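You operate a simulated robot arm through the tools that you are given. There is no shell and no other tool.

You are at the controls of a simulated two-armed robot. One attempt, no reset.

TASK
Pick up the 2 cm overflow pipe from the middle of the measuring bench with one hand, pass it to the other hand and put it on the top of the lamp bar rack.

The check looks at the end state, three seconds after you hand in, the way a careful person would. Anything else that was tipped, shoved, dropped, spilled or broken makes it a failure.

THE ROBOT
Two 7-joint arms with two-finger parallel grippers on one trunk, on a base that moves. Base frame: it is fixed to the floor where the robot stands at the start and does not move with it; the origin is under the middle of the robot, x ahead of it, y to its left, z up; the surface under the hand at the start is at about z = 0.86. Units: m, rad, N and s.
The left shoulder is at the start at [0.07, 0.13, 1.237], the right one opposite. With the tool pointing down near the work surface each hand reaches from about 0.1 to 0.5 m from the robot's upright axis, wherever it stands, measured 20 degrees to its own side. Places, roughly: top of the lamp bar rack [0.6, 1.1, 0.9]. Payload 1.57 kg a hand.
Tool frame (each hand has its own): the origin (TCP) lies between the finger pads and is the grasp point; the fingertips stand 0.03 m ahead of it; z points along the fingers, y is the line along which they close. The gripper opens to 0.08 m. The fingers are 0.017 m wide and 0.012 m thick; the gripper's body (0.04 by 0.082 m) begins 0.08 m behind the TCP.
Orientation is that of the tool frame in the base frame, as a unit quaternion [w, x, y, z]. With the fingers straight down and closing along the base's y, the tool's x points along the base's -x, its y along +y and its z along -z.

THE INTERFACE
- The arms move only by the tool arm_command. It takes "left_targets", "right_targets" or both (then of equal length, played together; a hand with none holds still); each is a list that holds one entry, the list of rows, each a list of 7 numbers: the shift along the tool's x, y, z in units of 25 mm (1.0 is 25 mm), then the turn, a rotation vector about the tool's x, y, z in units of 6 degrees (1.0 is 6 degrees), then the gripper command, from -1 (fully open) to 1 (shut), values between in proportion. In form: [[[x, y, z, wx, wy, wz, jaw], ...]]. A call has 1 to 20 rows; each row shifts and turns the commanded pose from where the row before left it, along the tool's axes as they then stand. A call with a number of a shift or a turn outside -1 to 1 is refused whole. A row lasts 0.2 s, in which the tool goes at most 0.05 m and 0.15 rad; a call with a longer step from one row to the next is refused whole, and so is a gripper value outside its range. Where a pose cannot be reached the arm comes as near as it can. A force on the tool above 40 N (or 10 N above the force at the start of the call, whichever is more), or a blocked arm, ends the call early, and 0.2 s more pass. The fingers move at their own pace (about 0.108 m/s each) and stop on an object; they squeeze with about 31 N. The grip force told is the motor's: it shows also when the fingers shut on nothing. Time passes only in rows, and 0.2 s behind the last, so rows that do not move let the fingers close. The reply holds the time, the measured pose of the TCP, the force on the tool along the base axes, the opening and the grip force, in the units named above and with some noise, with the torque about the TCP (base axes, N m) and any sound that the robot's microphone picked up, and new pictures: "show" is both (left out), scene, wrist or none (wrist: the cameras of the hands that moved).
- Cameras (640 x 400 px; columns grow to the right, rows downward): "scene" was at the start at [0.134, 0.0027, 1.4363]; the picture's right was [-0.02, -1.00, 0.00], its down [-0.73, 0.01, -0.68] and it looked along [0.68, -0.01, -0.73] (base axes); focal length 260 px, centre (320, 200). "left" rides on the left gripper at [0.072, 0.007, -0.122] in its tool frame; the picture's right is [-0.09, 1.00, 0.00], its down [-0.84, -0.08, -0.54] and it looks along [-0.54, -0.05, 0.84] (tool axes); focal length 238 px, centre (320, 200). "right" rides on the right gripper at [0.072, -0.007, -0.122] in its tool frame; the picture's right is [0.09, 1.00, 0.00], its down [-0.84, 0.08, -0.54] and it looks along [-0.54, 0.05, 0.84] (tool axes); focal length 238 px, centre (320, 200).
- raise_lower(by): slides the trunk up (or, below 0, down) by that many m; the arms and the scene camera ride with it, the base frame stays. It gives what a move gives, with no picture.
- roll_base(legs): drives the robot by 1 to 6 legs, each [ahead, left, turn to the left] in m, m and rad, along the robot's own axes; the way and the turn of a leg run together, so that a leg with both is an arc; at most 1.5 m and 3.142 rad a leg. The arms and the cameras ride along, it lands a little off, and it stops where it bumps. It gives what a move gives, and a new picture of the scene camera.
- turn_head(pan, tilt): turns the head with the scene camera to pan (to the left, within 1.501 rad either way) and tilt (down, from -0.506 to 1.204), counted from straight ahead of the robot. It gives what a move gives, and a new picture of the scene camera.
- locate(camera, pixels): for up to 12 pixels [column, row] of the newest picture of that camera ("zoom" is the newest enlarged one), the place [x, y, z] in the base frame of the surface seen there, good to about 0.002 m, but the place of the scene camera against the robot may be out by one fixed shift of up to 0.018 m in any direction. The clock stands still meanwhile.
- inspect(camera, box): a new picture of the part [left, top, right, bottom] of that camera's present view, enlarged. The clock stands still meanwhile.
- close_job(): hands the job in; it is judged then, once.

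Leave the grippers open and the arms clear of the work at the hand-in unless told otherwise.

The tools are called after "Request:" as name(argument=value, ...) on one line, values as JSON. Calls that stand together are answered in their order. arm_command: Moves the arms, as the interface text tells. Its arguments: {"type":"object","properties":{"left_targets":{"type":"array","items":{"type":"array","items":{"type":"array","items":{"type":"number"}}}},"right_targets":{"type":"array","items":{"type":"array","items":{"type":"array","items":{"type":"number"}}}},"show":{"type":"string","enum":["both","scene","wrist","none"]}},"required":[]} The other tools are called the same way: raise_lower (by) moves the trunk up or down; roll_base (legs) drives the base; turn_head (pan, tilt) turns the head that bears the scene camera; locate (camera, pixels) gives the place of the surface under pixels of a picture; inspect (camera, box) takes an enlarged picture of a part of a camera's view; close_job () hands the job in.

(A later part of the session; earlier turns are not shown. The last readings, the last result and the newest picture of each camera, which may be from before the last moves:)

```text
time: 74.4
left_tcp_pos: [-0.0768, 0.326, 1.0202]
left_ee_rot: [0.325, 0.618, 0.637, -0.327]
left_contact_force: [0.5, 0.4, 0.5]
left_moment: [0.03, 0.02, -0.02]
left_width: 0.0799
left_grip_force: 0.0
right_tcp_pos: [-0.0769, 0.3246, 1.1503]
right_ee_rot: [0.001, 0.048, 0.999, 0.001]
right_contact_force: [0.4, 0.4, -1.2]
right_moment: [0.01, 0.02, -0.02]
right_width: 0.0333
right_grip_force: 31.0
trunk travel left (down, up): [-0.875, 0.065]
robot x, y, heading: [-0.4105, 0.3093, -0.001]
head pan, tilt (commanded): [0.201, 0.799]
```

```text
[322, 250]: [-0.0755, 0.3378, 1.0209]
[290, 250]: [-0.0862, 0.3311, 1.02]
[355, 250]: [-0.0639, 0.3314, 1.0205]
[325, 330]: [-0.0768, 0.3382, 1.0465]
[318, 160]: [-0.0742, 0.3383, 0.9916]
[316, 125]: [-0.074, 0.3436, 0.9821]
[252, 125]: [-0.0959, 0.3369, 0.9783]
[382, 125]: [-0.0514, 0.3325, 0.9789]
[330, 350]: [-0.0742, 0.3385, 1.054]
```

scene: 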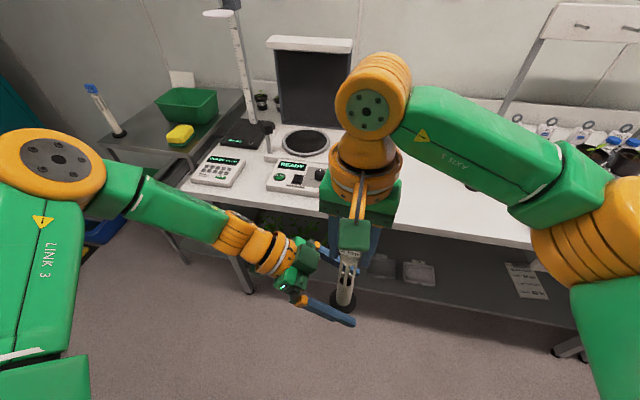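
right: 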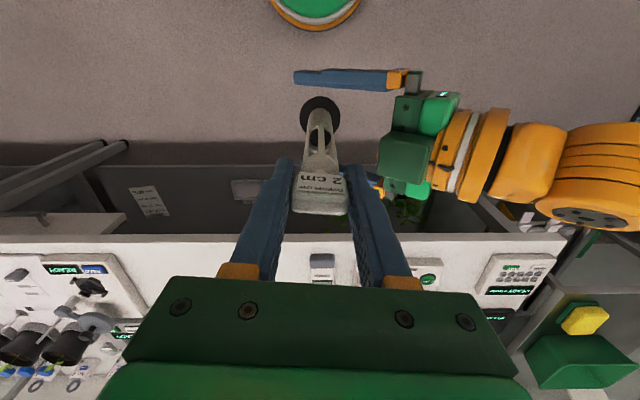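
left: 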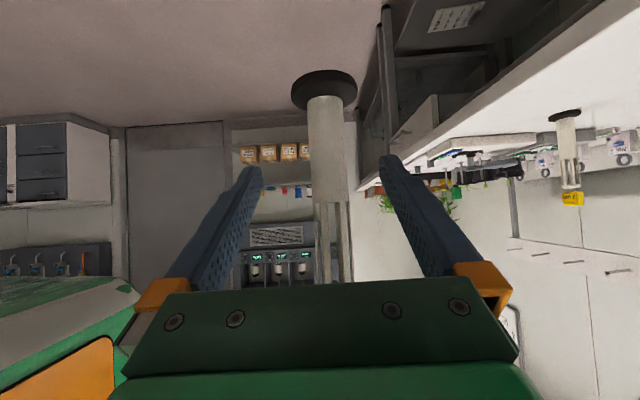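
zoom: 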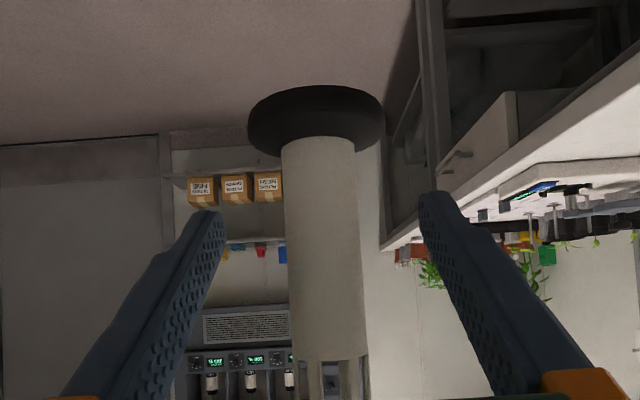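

Tube centre (−0.075, 0.3255), left TCP (−0.0766, 0.326, 1.0205): a match within 2 mm, on the plain part of the tube. Closing the left fingers while the right keeps holding.

Request:
arm_command(left_targets=[[[0, 0, 0, 0, 0, 0, 1], [0, 0, 0, 0, 0, 0, 1], [0, 0, 0, 0, 0, 0, 1], [0, 0, 0, 0, 0, 0, 1], [0, 0, 0, 0, 0, 0, 1]]], show="both")

```text
time: 75.6
left_tcp_pos: [-0.0766, 0.3265, 1.0207]
left_ee_rot: [0.325, 0.619, 0.636, -0.327]
left_contact_force: [3.6, -0.3, -1.6]
left_moment: [0.16, -0.55, 0.09]
left_width: 0.0258
left_grip_force: 30.9
right_tcp_pos: [-0.0771, 0.3233, 1.151]
right_ee_rot: [0.001, 0.048, 0.999, 0.002]
right_contact_force: [-3.6, 2.1, 2.1]
right_moment: [0.03, 0.98, -0.07]
right_width: 0.0333
right_grip_force: 30.6
trunk travel left (down, up): [-0.875, 0.065]
robot x, y, heading: [-0.4132, 0.3092, -0.001]
head pan, tilt (commanded): [0.201, 0.799]
```

scene: 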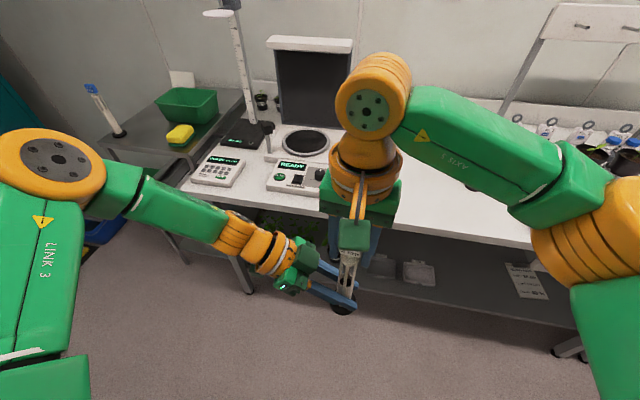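
left: 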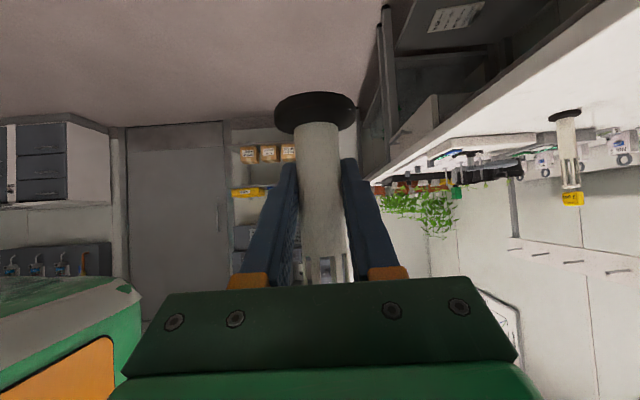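

Left grip: opening 0.0258, 31 N, on the tube. Now I'll release the right hand (open to about 0.06 m) without moving it.

Request:
arm_command(right_targets=[[[0, 0, 0, 0, 0, 0, -0.5], [0, 0, 0, 0, 0, 0, -0.5], [0, 0, 0, 0, 0, 0, -0.5], [0, 0, 0, 0, 0, 0, -0.5]]], show="both")

```text
time: 76.6
left_tcp_pos: [-0.0761, 0.3262, 1.0197]
left_ee_rot: [0.325, 0.618, 0.637, -0.327]
left_contact_force: [0.4, 1.0, 0.3]
left_moment: [-0.03, 0.01, 0.02]
left_width: 0.0256
left_grip_force: 31.2
right_tcp_pos: [-0.0759, 0.324, 1.1492]
right_ee_rot: [0.0, 0.048, 0.999, 0.001]
right_contact_force: [0.5, -0.7, 0.4]
right_moment: [-0.02, -0.02, 0.04]
right_width: 0.0601
right_grip_force: 0.0
trunk travel left (down, up): [-0.875, 0.065]
robot x, y, heading: [-0.4118, 0.3091, -0.002]
head pan, tilt (commanded): [0.201, 0.799]
```

scene: 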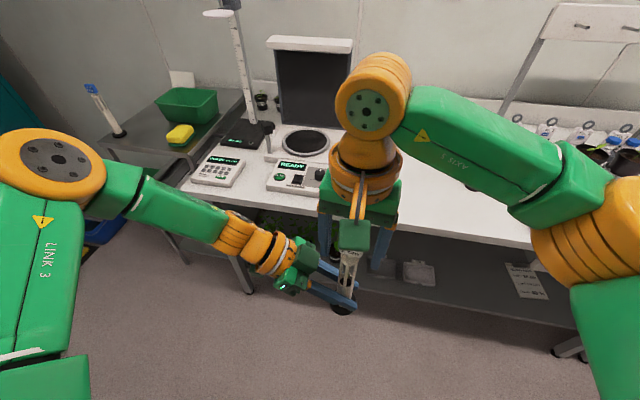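
right: 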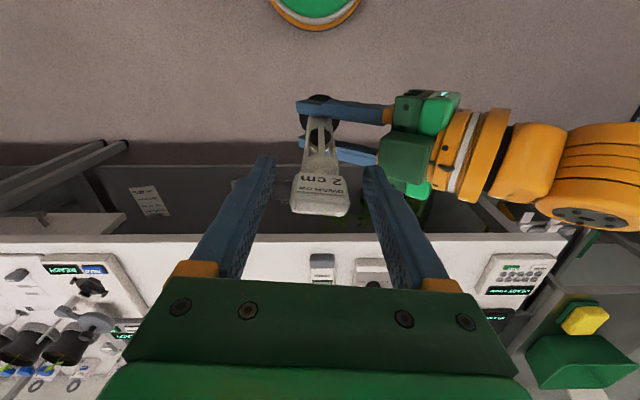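

The left hand alone holds the pipe, still upright. I'll raise the right hand 100 mm straight up off the head, then shift it right by 150 mm.

Request:
arm_command(right_targets=[[[0, 0, -0.8, 0, 0, 0, -0.5], [0, 0, -0.8, 0, 0, 0, -0.5], [0, 0, -0.8, 0, 0, 0, -0.5], [0, 0, -0.8, 0, 0, 0, -0.5], [0, 0, -0.8, 0, 0, 0, -0.5], [0, 0, 0, 0, 0, 0, -0.5]]], show="scene")

```text
time: 78.0
left_tcp_pos: [-0.0773, 0.3258, 1.0201]
left_ee_rot: [0.325, 0.618, 0.637, -0.327]
left_contact_force: [-0.7, -0.7, -0.1]
left_moment: [-0.01, 0.01, -0.01]
left_width: 0.0254
left_grip_force: 30.9
right_tcp_pos: [-0.0768, 0.3231, 1.2504]
right_ee_rot: [0.0, 0.048, 0.999, 0.002]
right_contact_force: [-0.2, 0.5, -0.3]
right_moment: [0.0, 0.02, 0.05]
right_width: 0.0601
right_grip_force: 0.1
trunk travel left (down, up): [-0.875, 0.065]
robot x, y, heading: [-0.4064, 0.3125, 0.001]
head pan, tilt (commanded): [0.201, 0.799]
```

scene: 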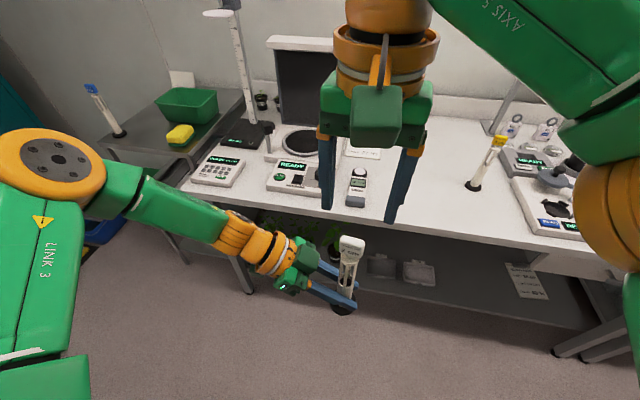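

The right hand is clear above. I'll shift it 200 mm to the right, out of the way, and open it fully.

Request:
arm_command(right_targets=[[[0.08, -1, 0, 0, 0, 0, -1], [0.08, -1, 0, 0, 0, 0, -1], [0.08, -1, 0, 0, 0, 0, -1], [0.08, -1, 0, 0, 0, 0, -1], [0.08, -1, 0, 0, 0, 0, -1], [0.08, -1, 0, 0, 0, 0, -1], [0.08, -1, 0, 0, 0, 0, -1], [0.08, -1, 0, 0, 0, 0, -1], [0, 0, 0, 0, 0, 0, -1]]], show="both")

Request:
inspect(camera="scene", box=[270, 200, 430, 330])

```text
time: 80.0
left_tcp_pos: [-0.0764, 0.3255, 1.0198]
left_ee_rot: [0.325, 0.618, 0.636, -0.328]
left_contact_force: [-0.4, -0.3, 0.0]
left_moment: [-0.02, -0.02, -0.01]
left_width: 0.0255
left_grip_force: 31.4
right_tcp_pos: [-0.1111, 0.1264, 1.2487]
right_ee_rot: [-0.001, 0.049, 0.999, 0.001]
right_contact_force: [-0.3, 0.1, 0.8]
right_moment: [0.01, -0.02, 0.0]
right_width: 0.0801
right_grip_force: 0.1
trunk travel left (down, up): [-0.875, 0.065]
robot x, y, heading: [-0.411, 0.3099, -0.002]
head pan, tilt (commanded): [0.201, 0.799]
```

scene: 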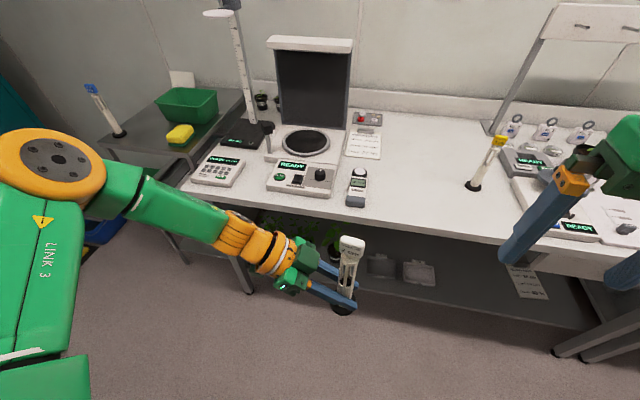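
right: 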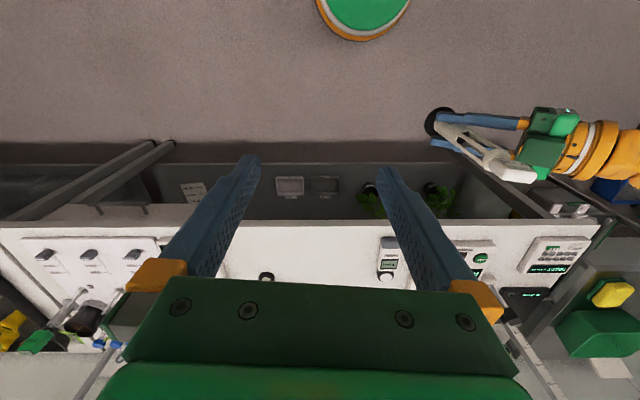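

```text
3.08 times, centred on (350, 265) of scene
```

zoom: 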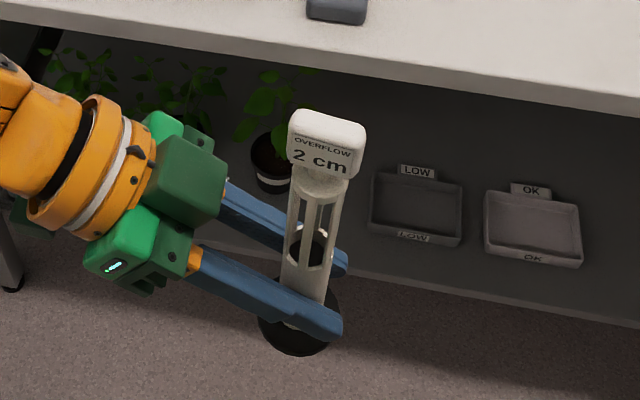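

The left hand holds the "2 cm" pipe firmly and upright. For placing I want the hand to come in more from the front (so that it clears the blue 4 cm pipe). I'll first move left/up to a comfortable spot with the pipe, keeping it upright.

Request:
arm_command(left_targets=[[[0.189, 0.144, -0.907, 0, 0, 0, 1], [0.189, 0.144, -0.907, 0, 0, 0, 1], [0.189, 0.144, -0.907, 0, 0, 0, 1], [0.189, 0.144, -0.907, 0, 0, 0, 1], [0.189, 0.144, -0.907, 0, 0, 0, 1], [0.189, 0.144, -0.907, 0, 0, 0, 1], [0.189, 0.144, -0.907, 0, 0, 0, 1], [0.189, 0.144, -0.907, 0, 0, 0, 1], [0.189, 0.144, -0.907, 0, 0, 0, 1], [0.189, 0.144, -0.907, 0, 0, 0, 1], [0.189, 0.144, -0.907, 0, 0, 0, 1], [0, 0, 0, 0, 0, 0, 1]]], show="scene")

```text
time: 82.6
left_tcp_pos: [-0.0388, 0.5618, 1.1213]
left_ee_rot: [0.324, 0.618, 0.636, -0.328]
left_contact_force: [-0.2, 0.0, -0.9]
left_moment: [-0.02, -0.01, 0.03]
left_width: 0.0251
left_grip_force: 31.3
right_tcp_pos: [-0.1108, 0.1273, 1.2494]
right_ee_rot: [0.0, 0.048, 0.999, 0.002]
right_contact_force: [-0.6, -0.5, 0.8]
right_moment: [0.01, 0.0, -0.03]
right_width: 0.0801
right_grip_force: 0.1
trunk travel left (down, up): [-0.875, 0.065]
robot x, y, heading: [-0.4118, 0.3133, -0.005]
head pan, tilt (commanded): [0.201, 0.799]
```

scene: 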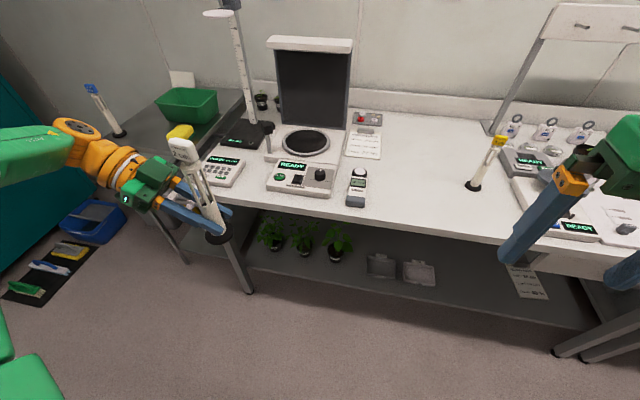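

Now I'll re-yaw the hand about the vertical by +42° (7 rows of 6°), with the pipe staying upright, so the fingers point forward-right.

Request:
arm_command(left_targets=[[[0, 0, 0, -0.819, -0.015, -0.573, 1], [0, 0, 0, -0.819, -0.015, -0.573, 1], [0, 0, 0, -0.819, -0.015, -0.573, 1], [0, 0, 0, -0.819, -0.015, -0.573, 1], [0, 0, 0, -0.819, -0.015, -0.573, 1], [0, 0, 0, -0.819, -0.015, -0.573, 1], [0, 0, 0, -0.819, -0.015, -0.573, 1], [0, 0, 0, 0, 0, 0, 1]]], show="scene")

```text
time: 84.4
left_tcp_pos: [-0.0399, 0.5623, 1.1198]
left_ee_rot: [0.421, 0.349, 0.816, -0.189]
left_contact_force: [0.2, 0.0, 0.1]
left_moment: [0.03, 0.0, 0.01]
left_width: 0.0253
left_grip_force: 31.2
right_tcp_pos: [-0.1118, 0.1274, 1.2499]
right_ee_rot: [0.0, 0.048, 0.999, 0.002]
right_contact_force: [0.2, -0.3, 0.5]
right_moment: [-0.03, 0.01, -0.03]
right_width: 0.0798
right_grip_force: 0.1
trunk travel left (down, up): [-0.875, 0.065]
robot x, y, heading: [-0.4117, 0.3078, -0.001]
head pan, tilt (commanded): [0.201, 0.799]
```

scene: 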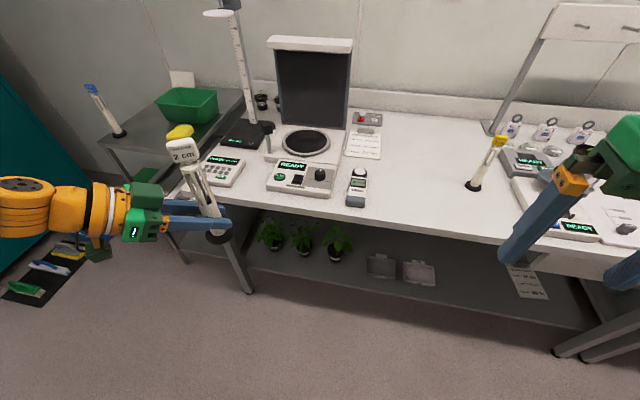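

No limit hit at yaw −47°. I'll turn another 24° toward straight-ahead.

Request:
arm_command(left_targets=[[[0, 0, 0, -0.819, -0.015, -0.573, 1], [0, 0, 0, -0.819, -0.015, -0.573, 1], [0, 0, 0, -0.819, -0.015, -0.573, 1], [0, 0, 0, -0.819, -0.015, -0.573, 1], [0, 0, 0, 0, 0, 0, 1]]], show="scene")

```text
time: 85.6
left_tcp_pos: [-0.0412, 0.5612, 1.1204]
left_ee_rot: [0.451, 0.172, 0.871, -0.097]
left_contact_force: [-0.5, -0.3, -1.4]
left_moment: [-0.01, -0.01, 0.02]
left_width: 0.0251
left_grip_force: 31.3
right_tcp_pos: [-0.1119, 0.1265, 1.2511]
right_ee_rot: [0.0, 0.047, 0.999, 0.0]
right_contact_force: [0.1, 0.3, 0.5]
right_moment: [0.01, 0.0, -0.03]
right_width: 0.08
right_grip_force: 0.0
trunk travel left (down, up): [-0.875, 0.065]
robot x, y, heading: [-0.4123, 0.3118, -0.002]
head pan, tilt (commanded): [0.201, 0.799]
```

scene: 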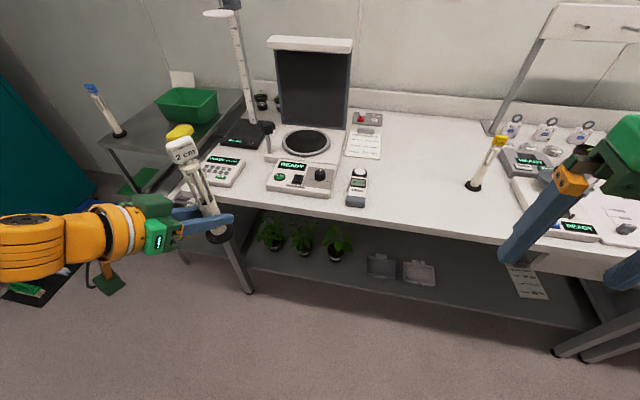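

Yaw is now −23° with no limit: fingers point mostly forward and down, the pipe upright. Next I'll drive left along the bench front (0.56 m) to stand before the rack, then look at it.

Request:
roll_base(legs=[[0, 0.56, 0]])

Request:
turn_head(pan=0.35, tilt=0.7)

Request:
inspect(camera="left", box=[0, 0, 640, 400])

```text
time: 88.8
left_tcp_pos: [-0.0395, 1.1123, 1.1199]
left_ee_rot: [0.451, 0.172, 0.871, -0.096]
left_contact_force: [0.9, -0.4, -1.2]
left_moment: [-0.02, 0.01, 0.0]
left_width: 0.0247
left_grip_force: 30.6
right_tcp_pos: [-0.1107, 0.6793, 1.25]
right_ee_rot: [0.001, 0.047, 0.999, 0.002]
right_contact_force: [0.2, 1.1, 0.1]
right_moment: [0.01, 0.02, -0.01]
right_width: 0.0797
right_grip_force: 0.0
trunk travel left (down, up): [-0.875, 0.065]
robot x, y, heading: [-0.4125, 0.8596, -0.003]
head pan, tilt (commanded): [0.201, 0.799]
```

scene: 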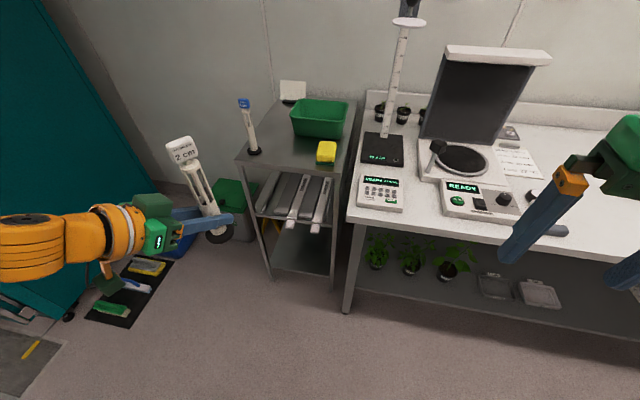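

```text
time: 89.5
left_tcp_pos: [-0.0397, 1.1132, 1.12]
left_ee_rot: [0.451, 0.172, 0.87, -0.098]
left_contact_force: [0.4, 0.0, -0.5]
left_moment: [-0.03, -0.02, 0.0]
left_width: 0.0248
left_grip_force: 30.4
right_tcp_pos: [-0.1097, 0.6798, 1.2506]
right_ee_rot: [0.0, 0.048, 0.999, 0.001]
right_contact_force: [0.0, -0.9, 0.0]
right_moment: [-0.01, -0.01, 0.02]
right_width: 0.0798
right_grip_force: 0.0
trunk travel left (down, up): [-0.875, 0.065]
robot x, y, heading: [-0.4125, 0.8625, 0.002]
head pan, tilt (commanded): [0.351, 0.7]
```

scene: 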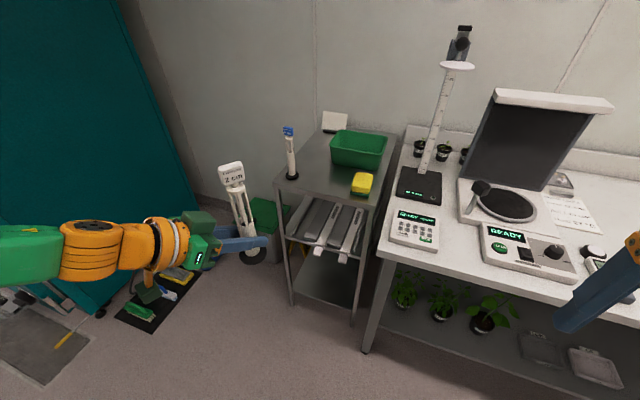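

```text
1.00 times, centred on (320, 200) of left (not enlarged: the box is as wide or as high as the picture)
```

zoom: 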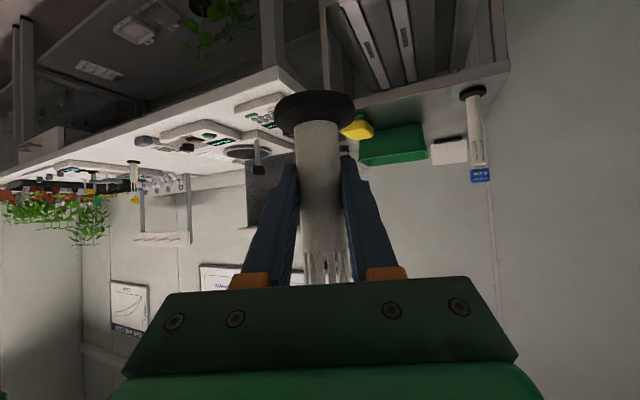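

From here the left camera sees the rack: 4 cm pipe base (473,92), sponge (357,128), bin (395,145), rack top near (430,100). I'll measure those with this camera (no shift error), and also from the scene picture for comparison.

Request:
locate(camera="zoom", pixels=[[473, 92], [463, 93], [484, 92], [480, 175], [357, 128], [345, 132], [372, 128], [395, 155], [430, 105], [450, 92], [400, 108], [410, 120]])

Request:
locate(camera="scene", pixels=[[291, 176], [282, 177], [300, 177], [288, 130], [362, 182], [350, 185], [373, 188], [330, 162], [318, 178], [330, 190], [320, 193], [297, 187]])

```text
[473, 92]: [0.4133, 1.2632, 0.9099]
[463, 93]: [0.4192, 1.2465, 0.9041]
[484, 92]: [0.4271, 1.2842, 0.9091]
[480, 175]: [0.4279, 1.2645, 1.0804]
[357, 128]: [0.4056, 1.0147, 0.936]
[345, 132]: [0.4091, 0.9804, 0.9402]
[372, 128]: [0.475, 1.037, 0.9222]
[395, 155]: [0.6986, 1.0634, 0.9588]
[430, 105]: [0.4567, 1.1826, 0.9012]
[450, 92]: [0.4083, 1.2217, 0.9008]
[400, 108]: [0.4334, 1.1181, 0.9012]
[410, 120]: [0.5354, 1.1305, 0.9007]
```

```text
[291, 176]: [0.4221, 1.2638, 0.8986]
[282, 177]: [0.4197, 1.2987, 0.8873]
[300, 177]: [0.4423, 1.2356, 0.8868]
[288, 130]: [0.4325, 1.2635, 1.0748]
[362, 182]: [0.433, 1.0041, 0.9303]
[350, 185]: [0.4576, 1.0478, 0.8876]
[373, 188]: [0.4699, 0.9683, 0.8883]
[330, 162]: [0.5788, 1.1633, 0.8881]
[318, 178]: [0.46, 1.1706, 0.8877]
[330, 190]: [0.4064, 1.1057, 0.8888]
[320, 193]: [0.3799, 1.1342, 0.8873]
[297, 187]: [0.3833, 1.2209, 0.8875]
```

The left camera puts the rack top at z≈0.901 (the scene camera is about 12 mm low). Free gap: sponge edge y≈1.04 to 4 cm base edge y≈1.24, so I'll place at about (0.455, 1.14). Before driving in I'll check where the bench and rack legs are, for my base.

Request:
locate(camera="scene", pixels=[[366, 348], [352, 318], [291, 300], [384, 262], [370, 300], [330, 305], [410, 335], [375, 190], [400, 262], [345, 285]])

```text
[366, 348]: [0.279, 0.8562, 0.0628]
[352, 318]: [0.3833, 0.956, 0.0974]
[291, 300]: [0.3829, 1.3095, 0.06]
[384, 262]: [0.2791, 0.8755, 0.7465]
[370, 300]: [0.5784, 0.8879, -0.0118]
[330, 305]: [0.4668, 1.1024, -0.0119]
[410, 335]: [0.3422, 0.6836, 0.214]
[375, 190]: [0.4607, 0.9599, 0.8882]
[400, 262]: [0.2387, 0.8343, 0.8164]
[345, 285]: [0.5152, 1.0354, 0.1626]
```

Bench leg at (0.279, 0.865), rack legs at x≈0.383. My base (radius ≈0.2) should stay at about (0.04, 0.90), so the left hand must reach 45 mm further ahead. I'll test that extension here in free space.

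Request:
arm_command(left_targets=[[[-0.48, 0.35, 0.675, 0, 0, 0, 1], [-0.48, 0.35, 0.675, 0, 0, 0, 1], [0, 0, 0, 0, 0, 0, 1]]], show="none")

```text
time: 90.3
left_tcp_pos: [0.0046, 1.1153, 1.119]
left_ee_rot: [0.451, 0.172, 0.87, -0.097]
left_contact_force: [0.5, -0.1, -1.5]
left_moment: [0.04, 0.03, 0.0]
left_width: 0.0246
left_grip_force: 31.1
right_tcp_pos: [-0.1117, 0.6799, 1.2506]
right_ee_rot: [0.0, 0.048, 0.999, 0.001]
right_contact_force: [-0.6, 0.6, 0.1]
right_moment: [0.0, -0.01, 0.02]
right_width: 0.0801
right_grip_force: 0.0
trunk travel left (down, up): [-0.875, 0.065]
robot x, y, heading: [-0.4085, 0.866, -0.001]
head pan, tilt (commanded): [0.351, 0.7]
```

It reached with no limit. The left opening has crept from 0.0258 to 0.0246, so I'll check whether the pipe is slipping in the fingers.

Request:
inspect(camera="left", box=[160, 40, 480, 280])

Request:
locate(camera="zoom", pixels=[[322, 250], [322, 180], [322, 330], [316, 110], [250, 110], [384, 112], [316, 90], [325, 360], [320, 215]])

Request:
inspect(camera="scene", box=[180, 140, 300, 280])

```text
1.67 times, centred on (320, 160) of left
```

zoom: 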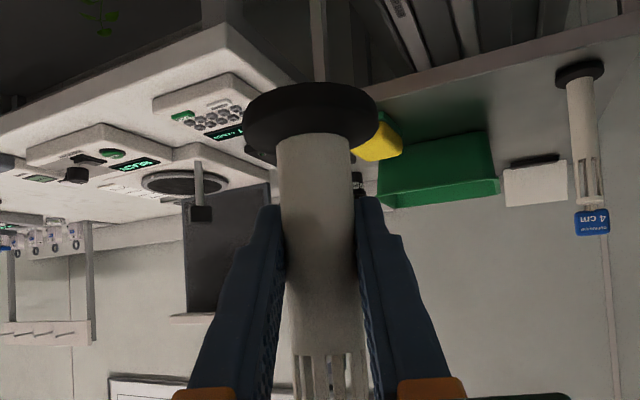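

```text
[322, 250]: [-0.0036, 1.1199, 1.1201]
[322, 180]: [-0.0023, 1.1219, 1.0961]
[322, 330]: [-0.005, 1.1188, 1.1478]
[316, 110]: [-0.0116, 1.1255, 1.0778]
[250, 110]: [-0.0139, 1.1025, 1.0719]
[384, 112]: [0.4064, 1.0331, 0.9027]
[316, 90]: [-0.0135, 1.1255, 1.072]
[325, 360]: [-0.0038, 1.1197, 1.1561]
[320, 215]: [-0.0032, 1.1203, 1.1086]
```

```text
2.86 times, centred on (240, 210) of scene
```

zoom: 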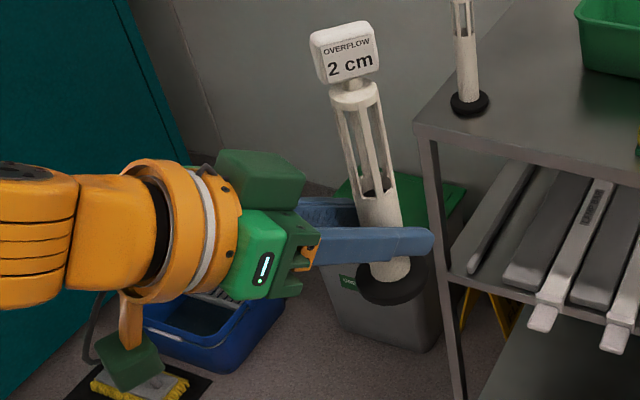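

I'll check the pipe's uprightness with points along its length in this enlarged scene view (relative values are reliable).

Request:
locate(camera="zoom", pixels=[[345, 65], [356, 98], [379, 205], [379, 215], [390, 268], [360, 285], [425, 280], [392, 300], [318, 40], [376, 30]])

```text
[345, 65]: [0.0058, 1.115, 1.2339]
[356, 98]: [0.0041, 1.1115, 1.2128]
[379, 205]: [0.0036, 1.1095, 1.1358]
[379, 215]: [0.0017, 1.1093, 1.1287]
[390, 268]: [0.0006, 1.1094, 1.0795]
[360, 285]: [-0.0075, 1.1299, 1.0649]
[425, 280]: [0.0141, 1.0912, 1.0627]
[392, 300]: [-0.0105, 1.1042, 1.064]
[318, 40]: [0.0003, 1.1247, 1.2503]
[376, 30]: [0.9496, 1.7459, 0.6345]
```

The pipe is upright within about 1.5°, and the grip is sound. Now I'll lower the trunk 0.11 m here (TCP to ≈1.01, pipe bottom ≈0.96, i.e. 6 cm over the rack top), then drive ahead in two stages.

Request:
raise_lower(by=-0.11)

Request:
roll_base(legs=[[0.0, 0.025, 0], [0.25, 0, 0]])

```text
time: 91.7
left_tcp_pos: [0.0046, 1.1141, 1.009]
left_ee_rot: [0.451, 0.173, 0.87, -0.099]
left_contact_force: [-0.4, 0.2, -0.6]
left_moment: [0.0, -0.01, -0.01]
left_width: 0.0247
left_grip_force: 30.6
right_tcp_pos: [-0.1104, 0.681, 1.1396]
right_ee_rot: [0.0, 0.048, 0.999, 0.001]
right_contact_force: [-1.0, 0.2, 0.1]
right_moment: [0.01, -0.04, -0.02]
right_width: 0.0802
right_grip_force: 0.0
trunk travel left (down, up): [-0.765, 0.175]
robot x, y, heading: [-0.4145, 0.8648, 0.003]
head pan, tilt (commanded): [0.351, 0.7]
```

```text
time: 94.0
left_tcp_pos: [0.2568, 1.1388, 1.0101]
left_ee_rot: [0.451, 0.173, 0.87, -0.098]
left_contact_force: [-0.4, 0.0, -0.4]
left_moment: [0.02, -0.03, 0.02]
left_width: 0.0248
left_grip_force: 31.0
right_tcp_pos: [0.14, 0.7041, 1.1413]
right_ee_rot: [0.001, 0.048, 0.999, 0.0]
right_contact_force: [-0.3, -0.1, -0.6]
right_moment: [0.0, -0.03, 0.0]
right_width: 0.08
right_grip_force: 0.0
trunk travel left (down, up): [-0.765, 0.175]
robot x, y, heading: [-0.1582, 0.8865, -0.004]
head pan, tilt (commanded): [0.351, 0.7]
```

scene: 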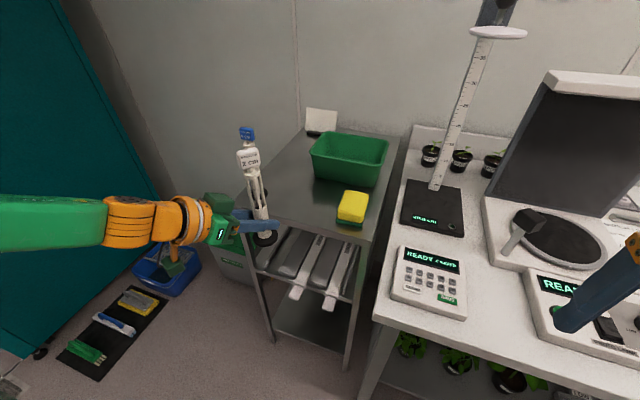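

All clear: the pipe is in line with the gap. I'll drive the last 0.195 m forward.

Request:
roll_base(legs=[[0.195, 0, 0]])

Request:
inspect(camera="left", box=[0, 0, 640, 400])

```text
time: 95.5
left_tcp_pos: [0.4522, 1.1375, 1.0114]
left_ee_rot: [0.452, 0.174, 0.869, -0.099]
left_contact_force: [0.2, 1.0, -1.4]
left_moment: [-0.03, 0.0, 0.0]
left_width: 0.0244
left_grip_force: 30.9
right_tcp_pos: [0.3354, 0.7037, 1.1415]
right_ee_rot: [0.001, 0.049, 0.999, 0.002]
right_contact_force: [0.0, 0.4, 0.1]
right_moment: [0.0, -0.06, -0.03]
right_width: 0.0801
right_grip_force: 0.1
trunk travel left (down, up): [-0.765, 0.175]
robot x, y, heading: [0.0343, 0.885, -0.004]
head pan, tilt (commanded): [0.351, 0.7]
```

scene: 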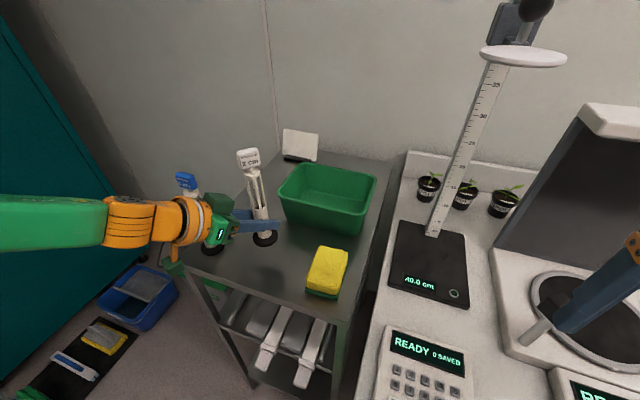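

```text
1.00 times, centred on (320, 200) of left (not enlarged: the box is as wide or as high as the picture)
```

zoom: 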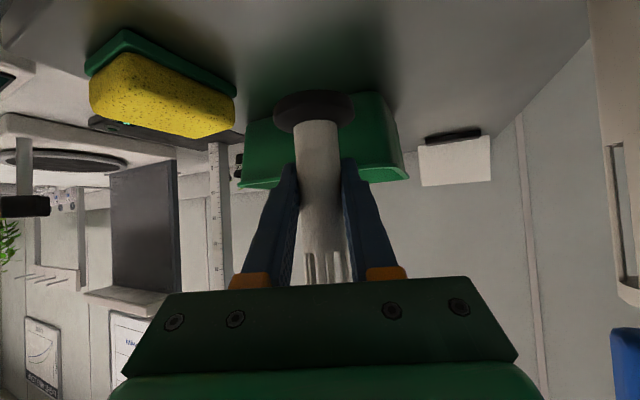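

The pipe is above the gap: TCP [0.452, 1.1375, 1.011]. I'll measure the rack surface and neighbours from this left view before lowering.

Request:
locate(camera="zoom", pixels=[[250, 70], [400, 60], [315, 60], [420, 110], [205, 120], [235, 95], [620, 160], [610, 260], [313, 110], [277, 112], [352, 105], [385, 120]])

```text
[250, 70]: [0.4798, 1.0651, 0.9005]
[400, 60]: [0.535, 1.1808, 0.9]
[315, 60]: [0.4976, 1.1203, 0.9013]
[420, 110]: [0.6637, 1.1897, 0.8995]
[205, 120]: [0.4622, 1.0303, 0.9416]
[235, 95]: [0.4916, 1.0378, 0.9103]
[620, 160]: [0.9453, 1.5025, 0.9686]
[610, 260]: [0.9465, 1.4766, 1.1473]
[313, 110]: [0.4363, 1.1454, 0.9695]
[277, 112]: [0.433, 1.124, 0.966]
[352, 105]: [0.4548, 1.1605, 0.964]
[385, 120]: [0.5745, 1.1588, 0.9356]
```

Rack top z=0.9005; the pipe's disc top is at 0.9695, so its bottom is about 60 mm above the rack. I'll lower the trunk by 45 mm, leaving about 15 mm for a gentle, force-watched arm move.

Request:
raise_lower(by=-0.045)

Request:
inspect(camera="left", box=[200, 40, 440, 220])

Request:
inspect(camera="scene", box=[140, 120, 400, 320])

```text
time: 96.4
left_tcp_pos: [0.4531, 1.1371, 0.964]
left_ee_rot: [0.451, 0.173, 0.87, -0.098]
left_contact_force: [0.1, -0.3, -0.5]
left_moment: [0.01, 0.01, 0.02]
left_width: 0.0244
left_grip_force: 30.2
right_tcp_pos: [0.337, 0.7027, 1.0956]
right_ee_rot: [0.0, 0.048, 0.999, 0.001]
right_contact_force: [0.0, -1.0, -0.6]
right_moment: [0.01, 0.0, 0.02]
right_width: 0.08
right_grip_force: 0.1
trunk travel left (down, up): [-0.72, 0.22]
robot x, y, heading: [0.0382, 0.8823, 0.001]
head pan, tilt (commanded): [0.351, 0.7]
```

```text
2.22 times, centred on (320, 130) of left
```

zoom: 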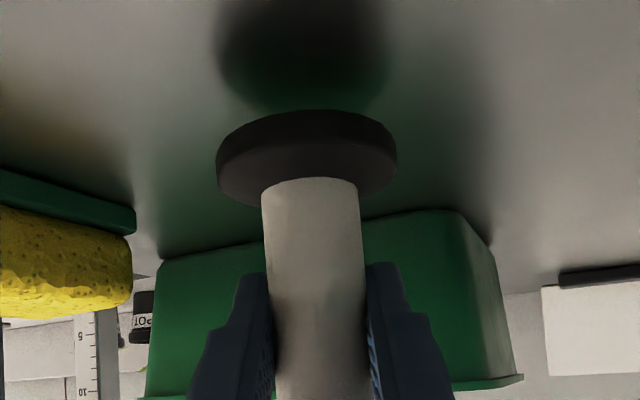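

```text
2.00 times, centred on (270, 220) of scene
```

zoom: 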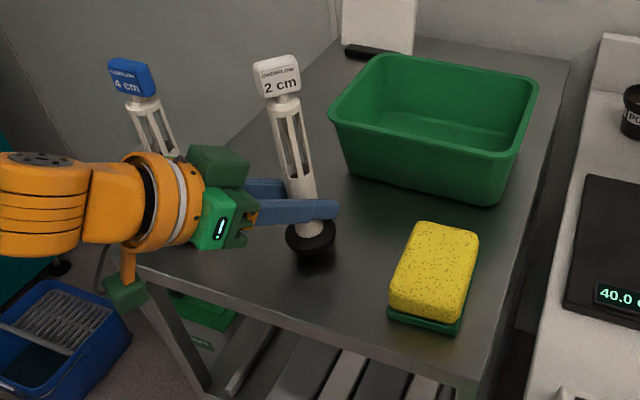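

Neighbours are clear (4 cm pipe about 5 cm from the hand). TCP z=0.964; contact is expected near 0.951. I'll lower by 10 mm in small steps.

Request:
arm_command(left_targets=[[[0.109, 0.002, 0.077, 0, 0, 0, 1], [0.109, 0.002, 0.077, 0, 0, 0, 1], [0.109, 0.002, 0.077, 0, 0, 0, 1], [0, 0, 0, 0, 0, 0, 1], [0, 0, 0, 0, 0, 0, 1]]], show="wrist")

```text
time: 97.6
left_tcp_pos: [0.4534, 1.1373, 0.9546]
left_ee_rot: [0.451, 0.173, 0.87, -0.098]
left_contact_force: [-0.3, 0.2, -0.7]
left_moment: [-0.01, 0.03, 0.01]
left_width: 0.0244
left_grip_force: 31.1
right_tcp_pos: [0.337, 0.7034, 1.0945]
right_ee_rot: [0.0, 0.048, 0.999, 0.002]
right_contact_force: [0.9, 0.8, 0.4]
right_moment: [0.0, -0.01, 0.0]
right_width: 0.0801
right_grip_force: 0.1
trunk travel left (down, up): [-0.72, 0.22]
robot x, y, heading: [0.0374, 0.8854, -0.001]
head pan, tilt (commanded): [0.351, 0.7]
```

left: 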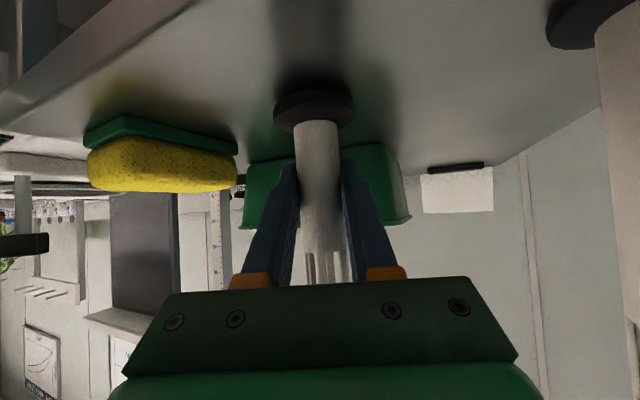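

No contact yet (z=0.9546); the disc nearly meets its reflection. I'll go down 4.5 mm more in 1.5 mm steps, watching the force.

Request:
arm_command(left_targets=[[[0.049, 0.001, 0.035, 0, 0, 0, 1], [0.049, 0.001, 0.035, 0, 0, 0, 1], [0.049, 0.001, 0.035, 0, 0, 0, 1], [0, 0, 0, 0, 0, 0, 1], [0, 0, 0, 0, 0, 0, 1]]], show="wrist")

Request:
inspect(camera="left", box=[240, 60, 400, 180])

```text
time: 98.8
left_tcp_pos: [0.4524, 1.1383, 0.9505]
left_ee_rot: [0.452, 0.173, 0.87, -0.098]
left_contact_force: [2.5, 2.4, 10.4]
left_moment: [0.38, -0.32, 0.0]
left_width: 0.0245
left_grip_force: 31.0
right_tcp_pos: [0.3367, 0.7027, 1.0952]
right_ee_rot: [0.001, 0.049, 0.999, 0.002]
right_contact_force: [0.1, 0.8, -1.1]
right_moment: [0.02, 0.02, 0.02]
right_width: 0.0799
right_grip_force: 0.0
trunk travel left (down, up): [-0.72, 0.22]
robot x, y, heading: [0.0375, 0.8877, -0.001]
head pan, tilt (commanded): [0.351, 0.7]
```

left: 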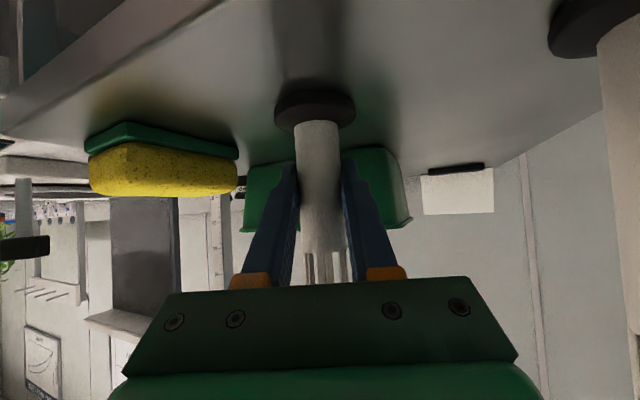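

```text
3.33 times, centred on (320, 120) of left
```

zoom: 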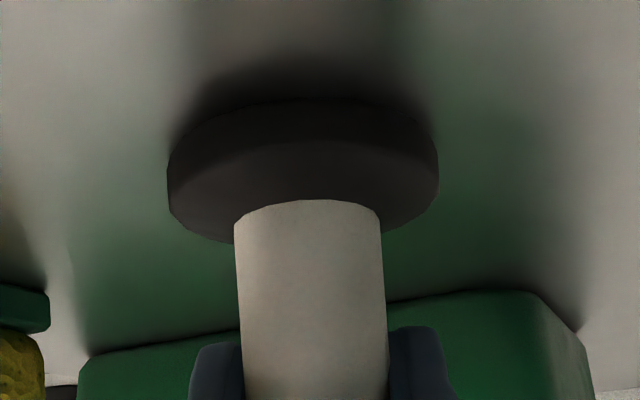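

Contact: 10 N upward, so the base is on the rack (pressing slightly on one edge, about 1° of lean). I'll ease up 1 mm to take the load off, then open the fingers gradually so the pipe settles flat.

Request:
arm_command(left_targets=[[[-0.033, 0, -0.023, 0, 0, 0, 1], [0, 0, 0, 0, 0, 0, 1]]], show="none")

```text
time: 99.4
left_tcp_pos: [0.4534, 1.1372, 0.952]
left_ee_rot: [0.451, 0.173, 0.87, -0.098]
left_contact_force: [1.7, 0.7, 7.5]
left_moment: [0.18, -0.21, 0.0]
left_width: 0.0243
left_grip_force: 30.8
right_tcp_pos: [0.335, 0.703, 1.0949]
right_ee_rot: [0.001, 0.05, 0.999, 0.002]
right_contact_force: [0.7, 0.3, 0.4]
right_moment: [0.0, 0.01, 0.03]
right_width: 0.0798
right_grip_force: 0.1
trunk travel left (down, up): [-0.72, 0.22]
robot x, y, heading: [0.0361, 0.8889, -0.003]
head pan, tilt (commanded): [0.351, 0.7]
```

Still 7.5 N. I'll ease up another 1.2 mm, then open gradually to about 0.03, 0.04 and 0.055 m.

Request:
arm_command(left_targets=[[[-0.039, 0, -0.028, 0, 0, 0, 1], [0, 0, 0, 0, 0, 0, 1], [0, 0, 0, 0, 0, 0, 0.3], [0, 0, 0, 0, 0, 0, 0.15], [0, 0, 0, 0, 0, 0, 0], [0, 0, 0, 0, 0, 0, -0.2], [0, 0, 0, 0, 0, 0, -0.4], [0, 0, 0, 0, 0, 0, -0.4]]], show="both")

Request:
inspect(camera="left", box=[200, 40, 440, 220])

```text
time: 101.2
left_tcp_pos: [0.4533, 1.1378, 0.9527]
left_ee_rot: [0.451, 0.173, 0.87, -0.098]
left_contact_force: [0.0, 0.3, 1.4]
left_moment: [0.01, -0.05, -0.01]
left_width: 0.0557
left_grip_force: 0.2
right_tcp_pos: [0.3375, 0.7037, 1.0953]
right_ee_rot: [0.0, 0.048, 0.999, 0.002]
right_contact_force: [-0.1, -0.4, -0.3]
right_moment: [0.01, -0.02, 0.0]
right_width: 0.0803
right_grip_force: 0.1
trunk travel left (down, up): [-0.72, 0.22]
robot x, y, heading: [0.0394, 0.8882, -0.005]
head pan, tilt (commanded): [0.351, 0.7]
```

scene: 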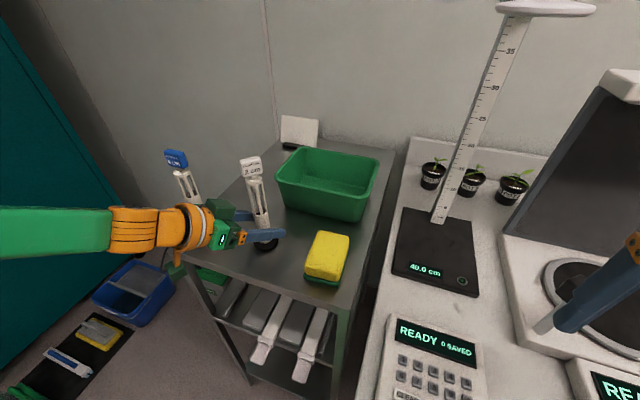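
left: 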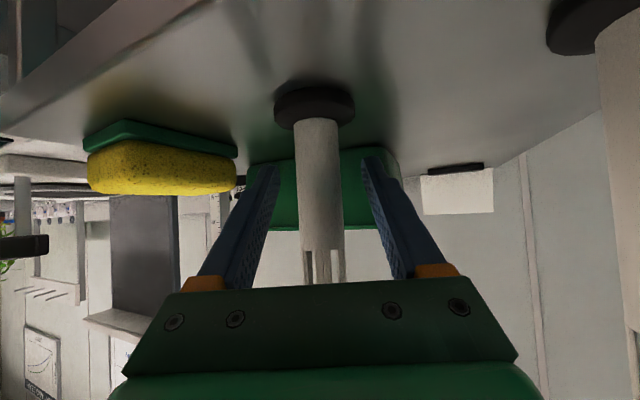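

```text
2.22 times, centred on (320, 130) of left
```

zoom: 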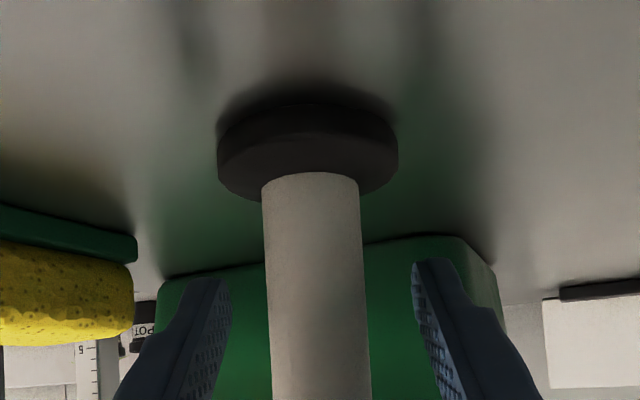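

The pipe stands free on the rack, fingers clear on both sides (opening 0.056). I'll withdraw the left hand straight back along its own line, 0.12 m.

Request:
arm_command(left_targets=[[[0, 0, -0.4, 0, 0, 0, -0.4], [0, 0, -0.6, 0, 0, 0, -0.4], [0, 0, -0.9, 0, 0, 0, -0.4], [0, 0, -0.9, 0, 0, 0, -0.4], [0, 0, -1, 0, 0, 0, -0.4], [0, 0, -1, 0, 0, 0, -0.4], [0, 0, 0, 0, 0, 0, -0.4]]], show="both")

```text
time: 102.8
left_tcp_pos: [0.3628, 1.1777, 1.0218]
left_ee_rot: [0.451, 0.173, 0.87, -0.099]
left_contact_force: [0.0, -0.2, 0.0]
left_moment: [-0.01, -0.01, -0.02]
left_width: 0.0559
left_grip_force: 0.1
right_tcp_pos: [0.3371, 0.7045, 1.0953]
right_ee_rot: [0.001, 0.049, 0.999, 0.001]
right_contact_force: [0.0, -0.6, -0.4]
right_moment: [0.0, 0.02, 0.03]
right_width: 0.0801
right_grip_force: 0.1
trunk travel left (down, up): [-0.72, 0.22]
robot x, y, heading: [0.0372, 0.8915, -0.002]
head pan, tilt (commanded): [0.351, 0.7]
```

scene: 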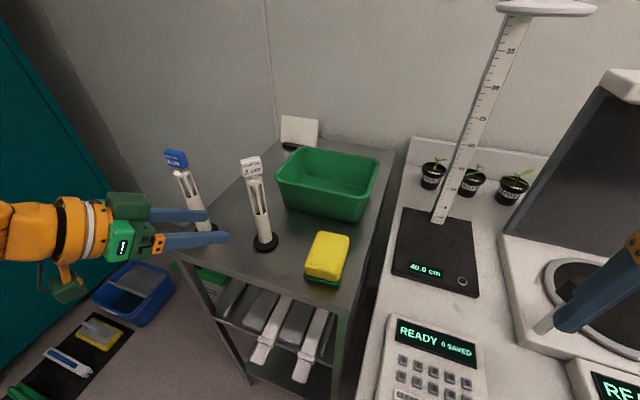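
left: 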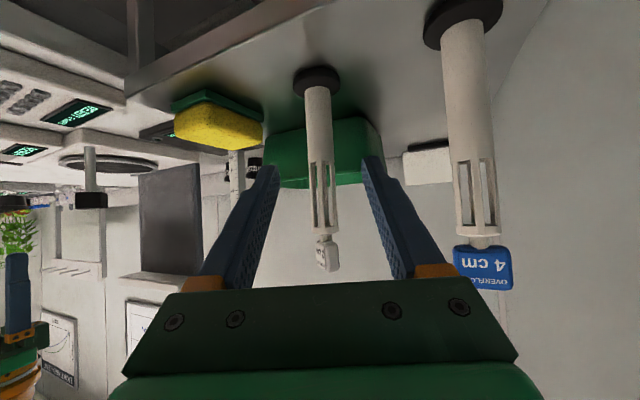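

The 2 cm pipe stands upright by itself at scene (265,240), and the 4 cm pipe and sponge are untouched. I'll back the robot straight away 0.35 m so both arms clear the rack and bench.

Request:
roll_base(legs=[[-0.35, 0, 0]])

Request:
arm_command(left_targets=[[[0, 0, 0, 0, 0, 0, -1], [0, 0, 0, 0, 0, 0, -1], [0, 0, 0, 0, 0, 0, -1]]], show="both")

Request:
inspect(camera="scene", box=[220, 100, 440, 260])

```text
time: 105.1
left_tcp_pos: [0.0123, 1.1768, 1.0222]
left_ee_rot: [0.45, 0.175, 0.87, -0.099]
left_contact_force: [0.3, -0.9, 0.6]
left_moment: [0.01, 0.01, -0.05]
left_width: 0.0559
left_grip_force: 0.0
right_tcp_pos: [-0.0135, 0.7031, 1.0945]
right_ee_rot: [0.0, 0.051, 0.999, 0.002]
right_contact_force: [-0.9, -0.1, -0.2]
right_moment: [-0.02, 0.04, -0.01]
right_width: 0.08
right_grip_force: 0.0
trunk travel left (down, up): [-0.72, 0.22]
robot x, y, heading: [-0.3157, 0.8893, -0.004]
head pan, tilt (commanded): [0.351, 0.7]
```

scene: 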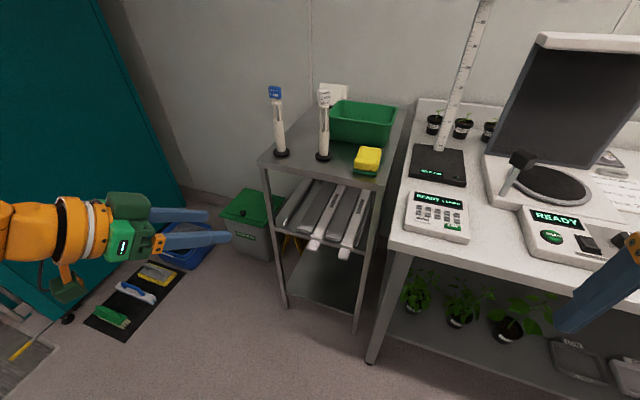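

```text
time: 105.9
left_tcp_pos: [0.0114, 1.1782, 1.0222]
left_ee_rot: [0.45, 0.174, 0.87, -0.099]
left_contact_force: [0.0, -0.5, -0.7]
left_moment: [0.02, 0.01, -0.04]
left_width: 0.0799
left_grip_force: 0.1
right_tcp_pos: [-0.0162, 0.7036, 1.0953]
right_ee_rot: [0.0, 0.05, 0.999, 0.002]
right_contact_force: [0.2, 0.1, -1.0]
right_moment: [-0.02, -0.01, -0.01]
right_width: 0.0802
right_grip_force: 0.1
trunk travel left (down, up): [-0.72, 0.22]
robot x, y, heading: [-0.3152, 0.8866, -0.009]
head pan, tilt (commanded): [0.351, 0.7]
```

scene: 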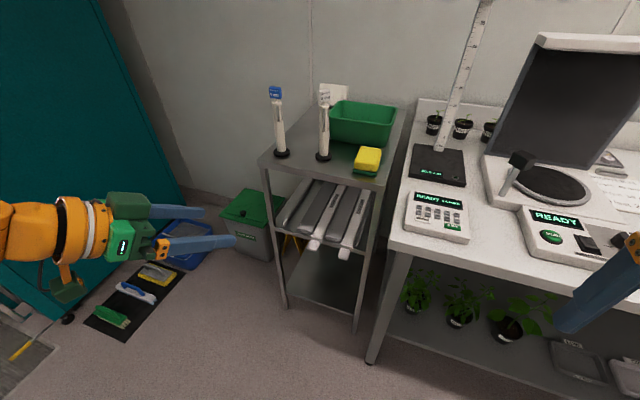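
left: 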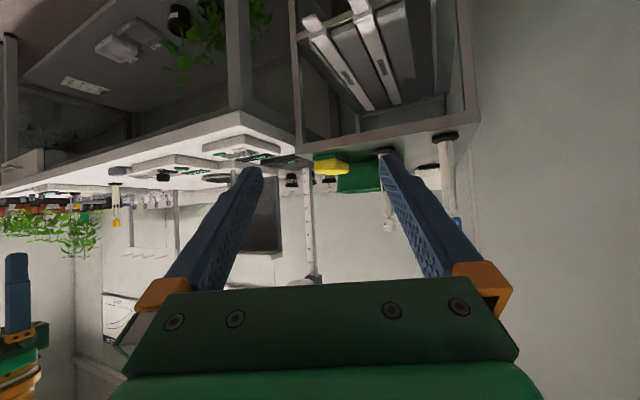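

```text
2.50 times, centred on (330, 180) of scene
```

zoom: 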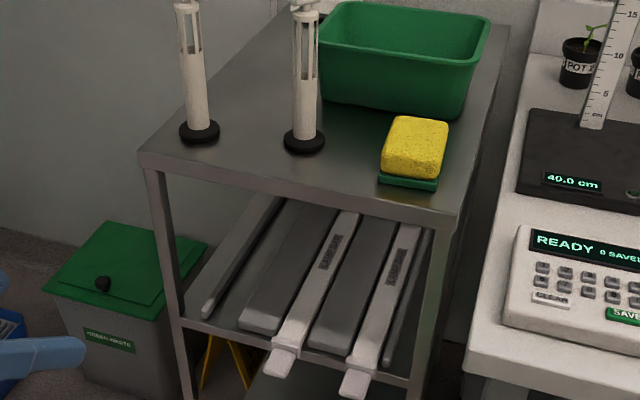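

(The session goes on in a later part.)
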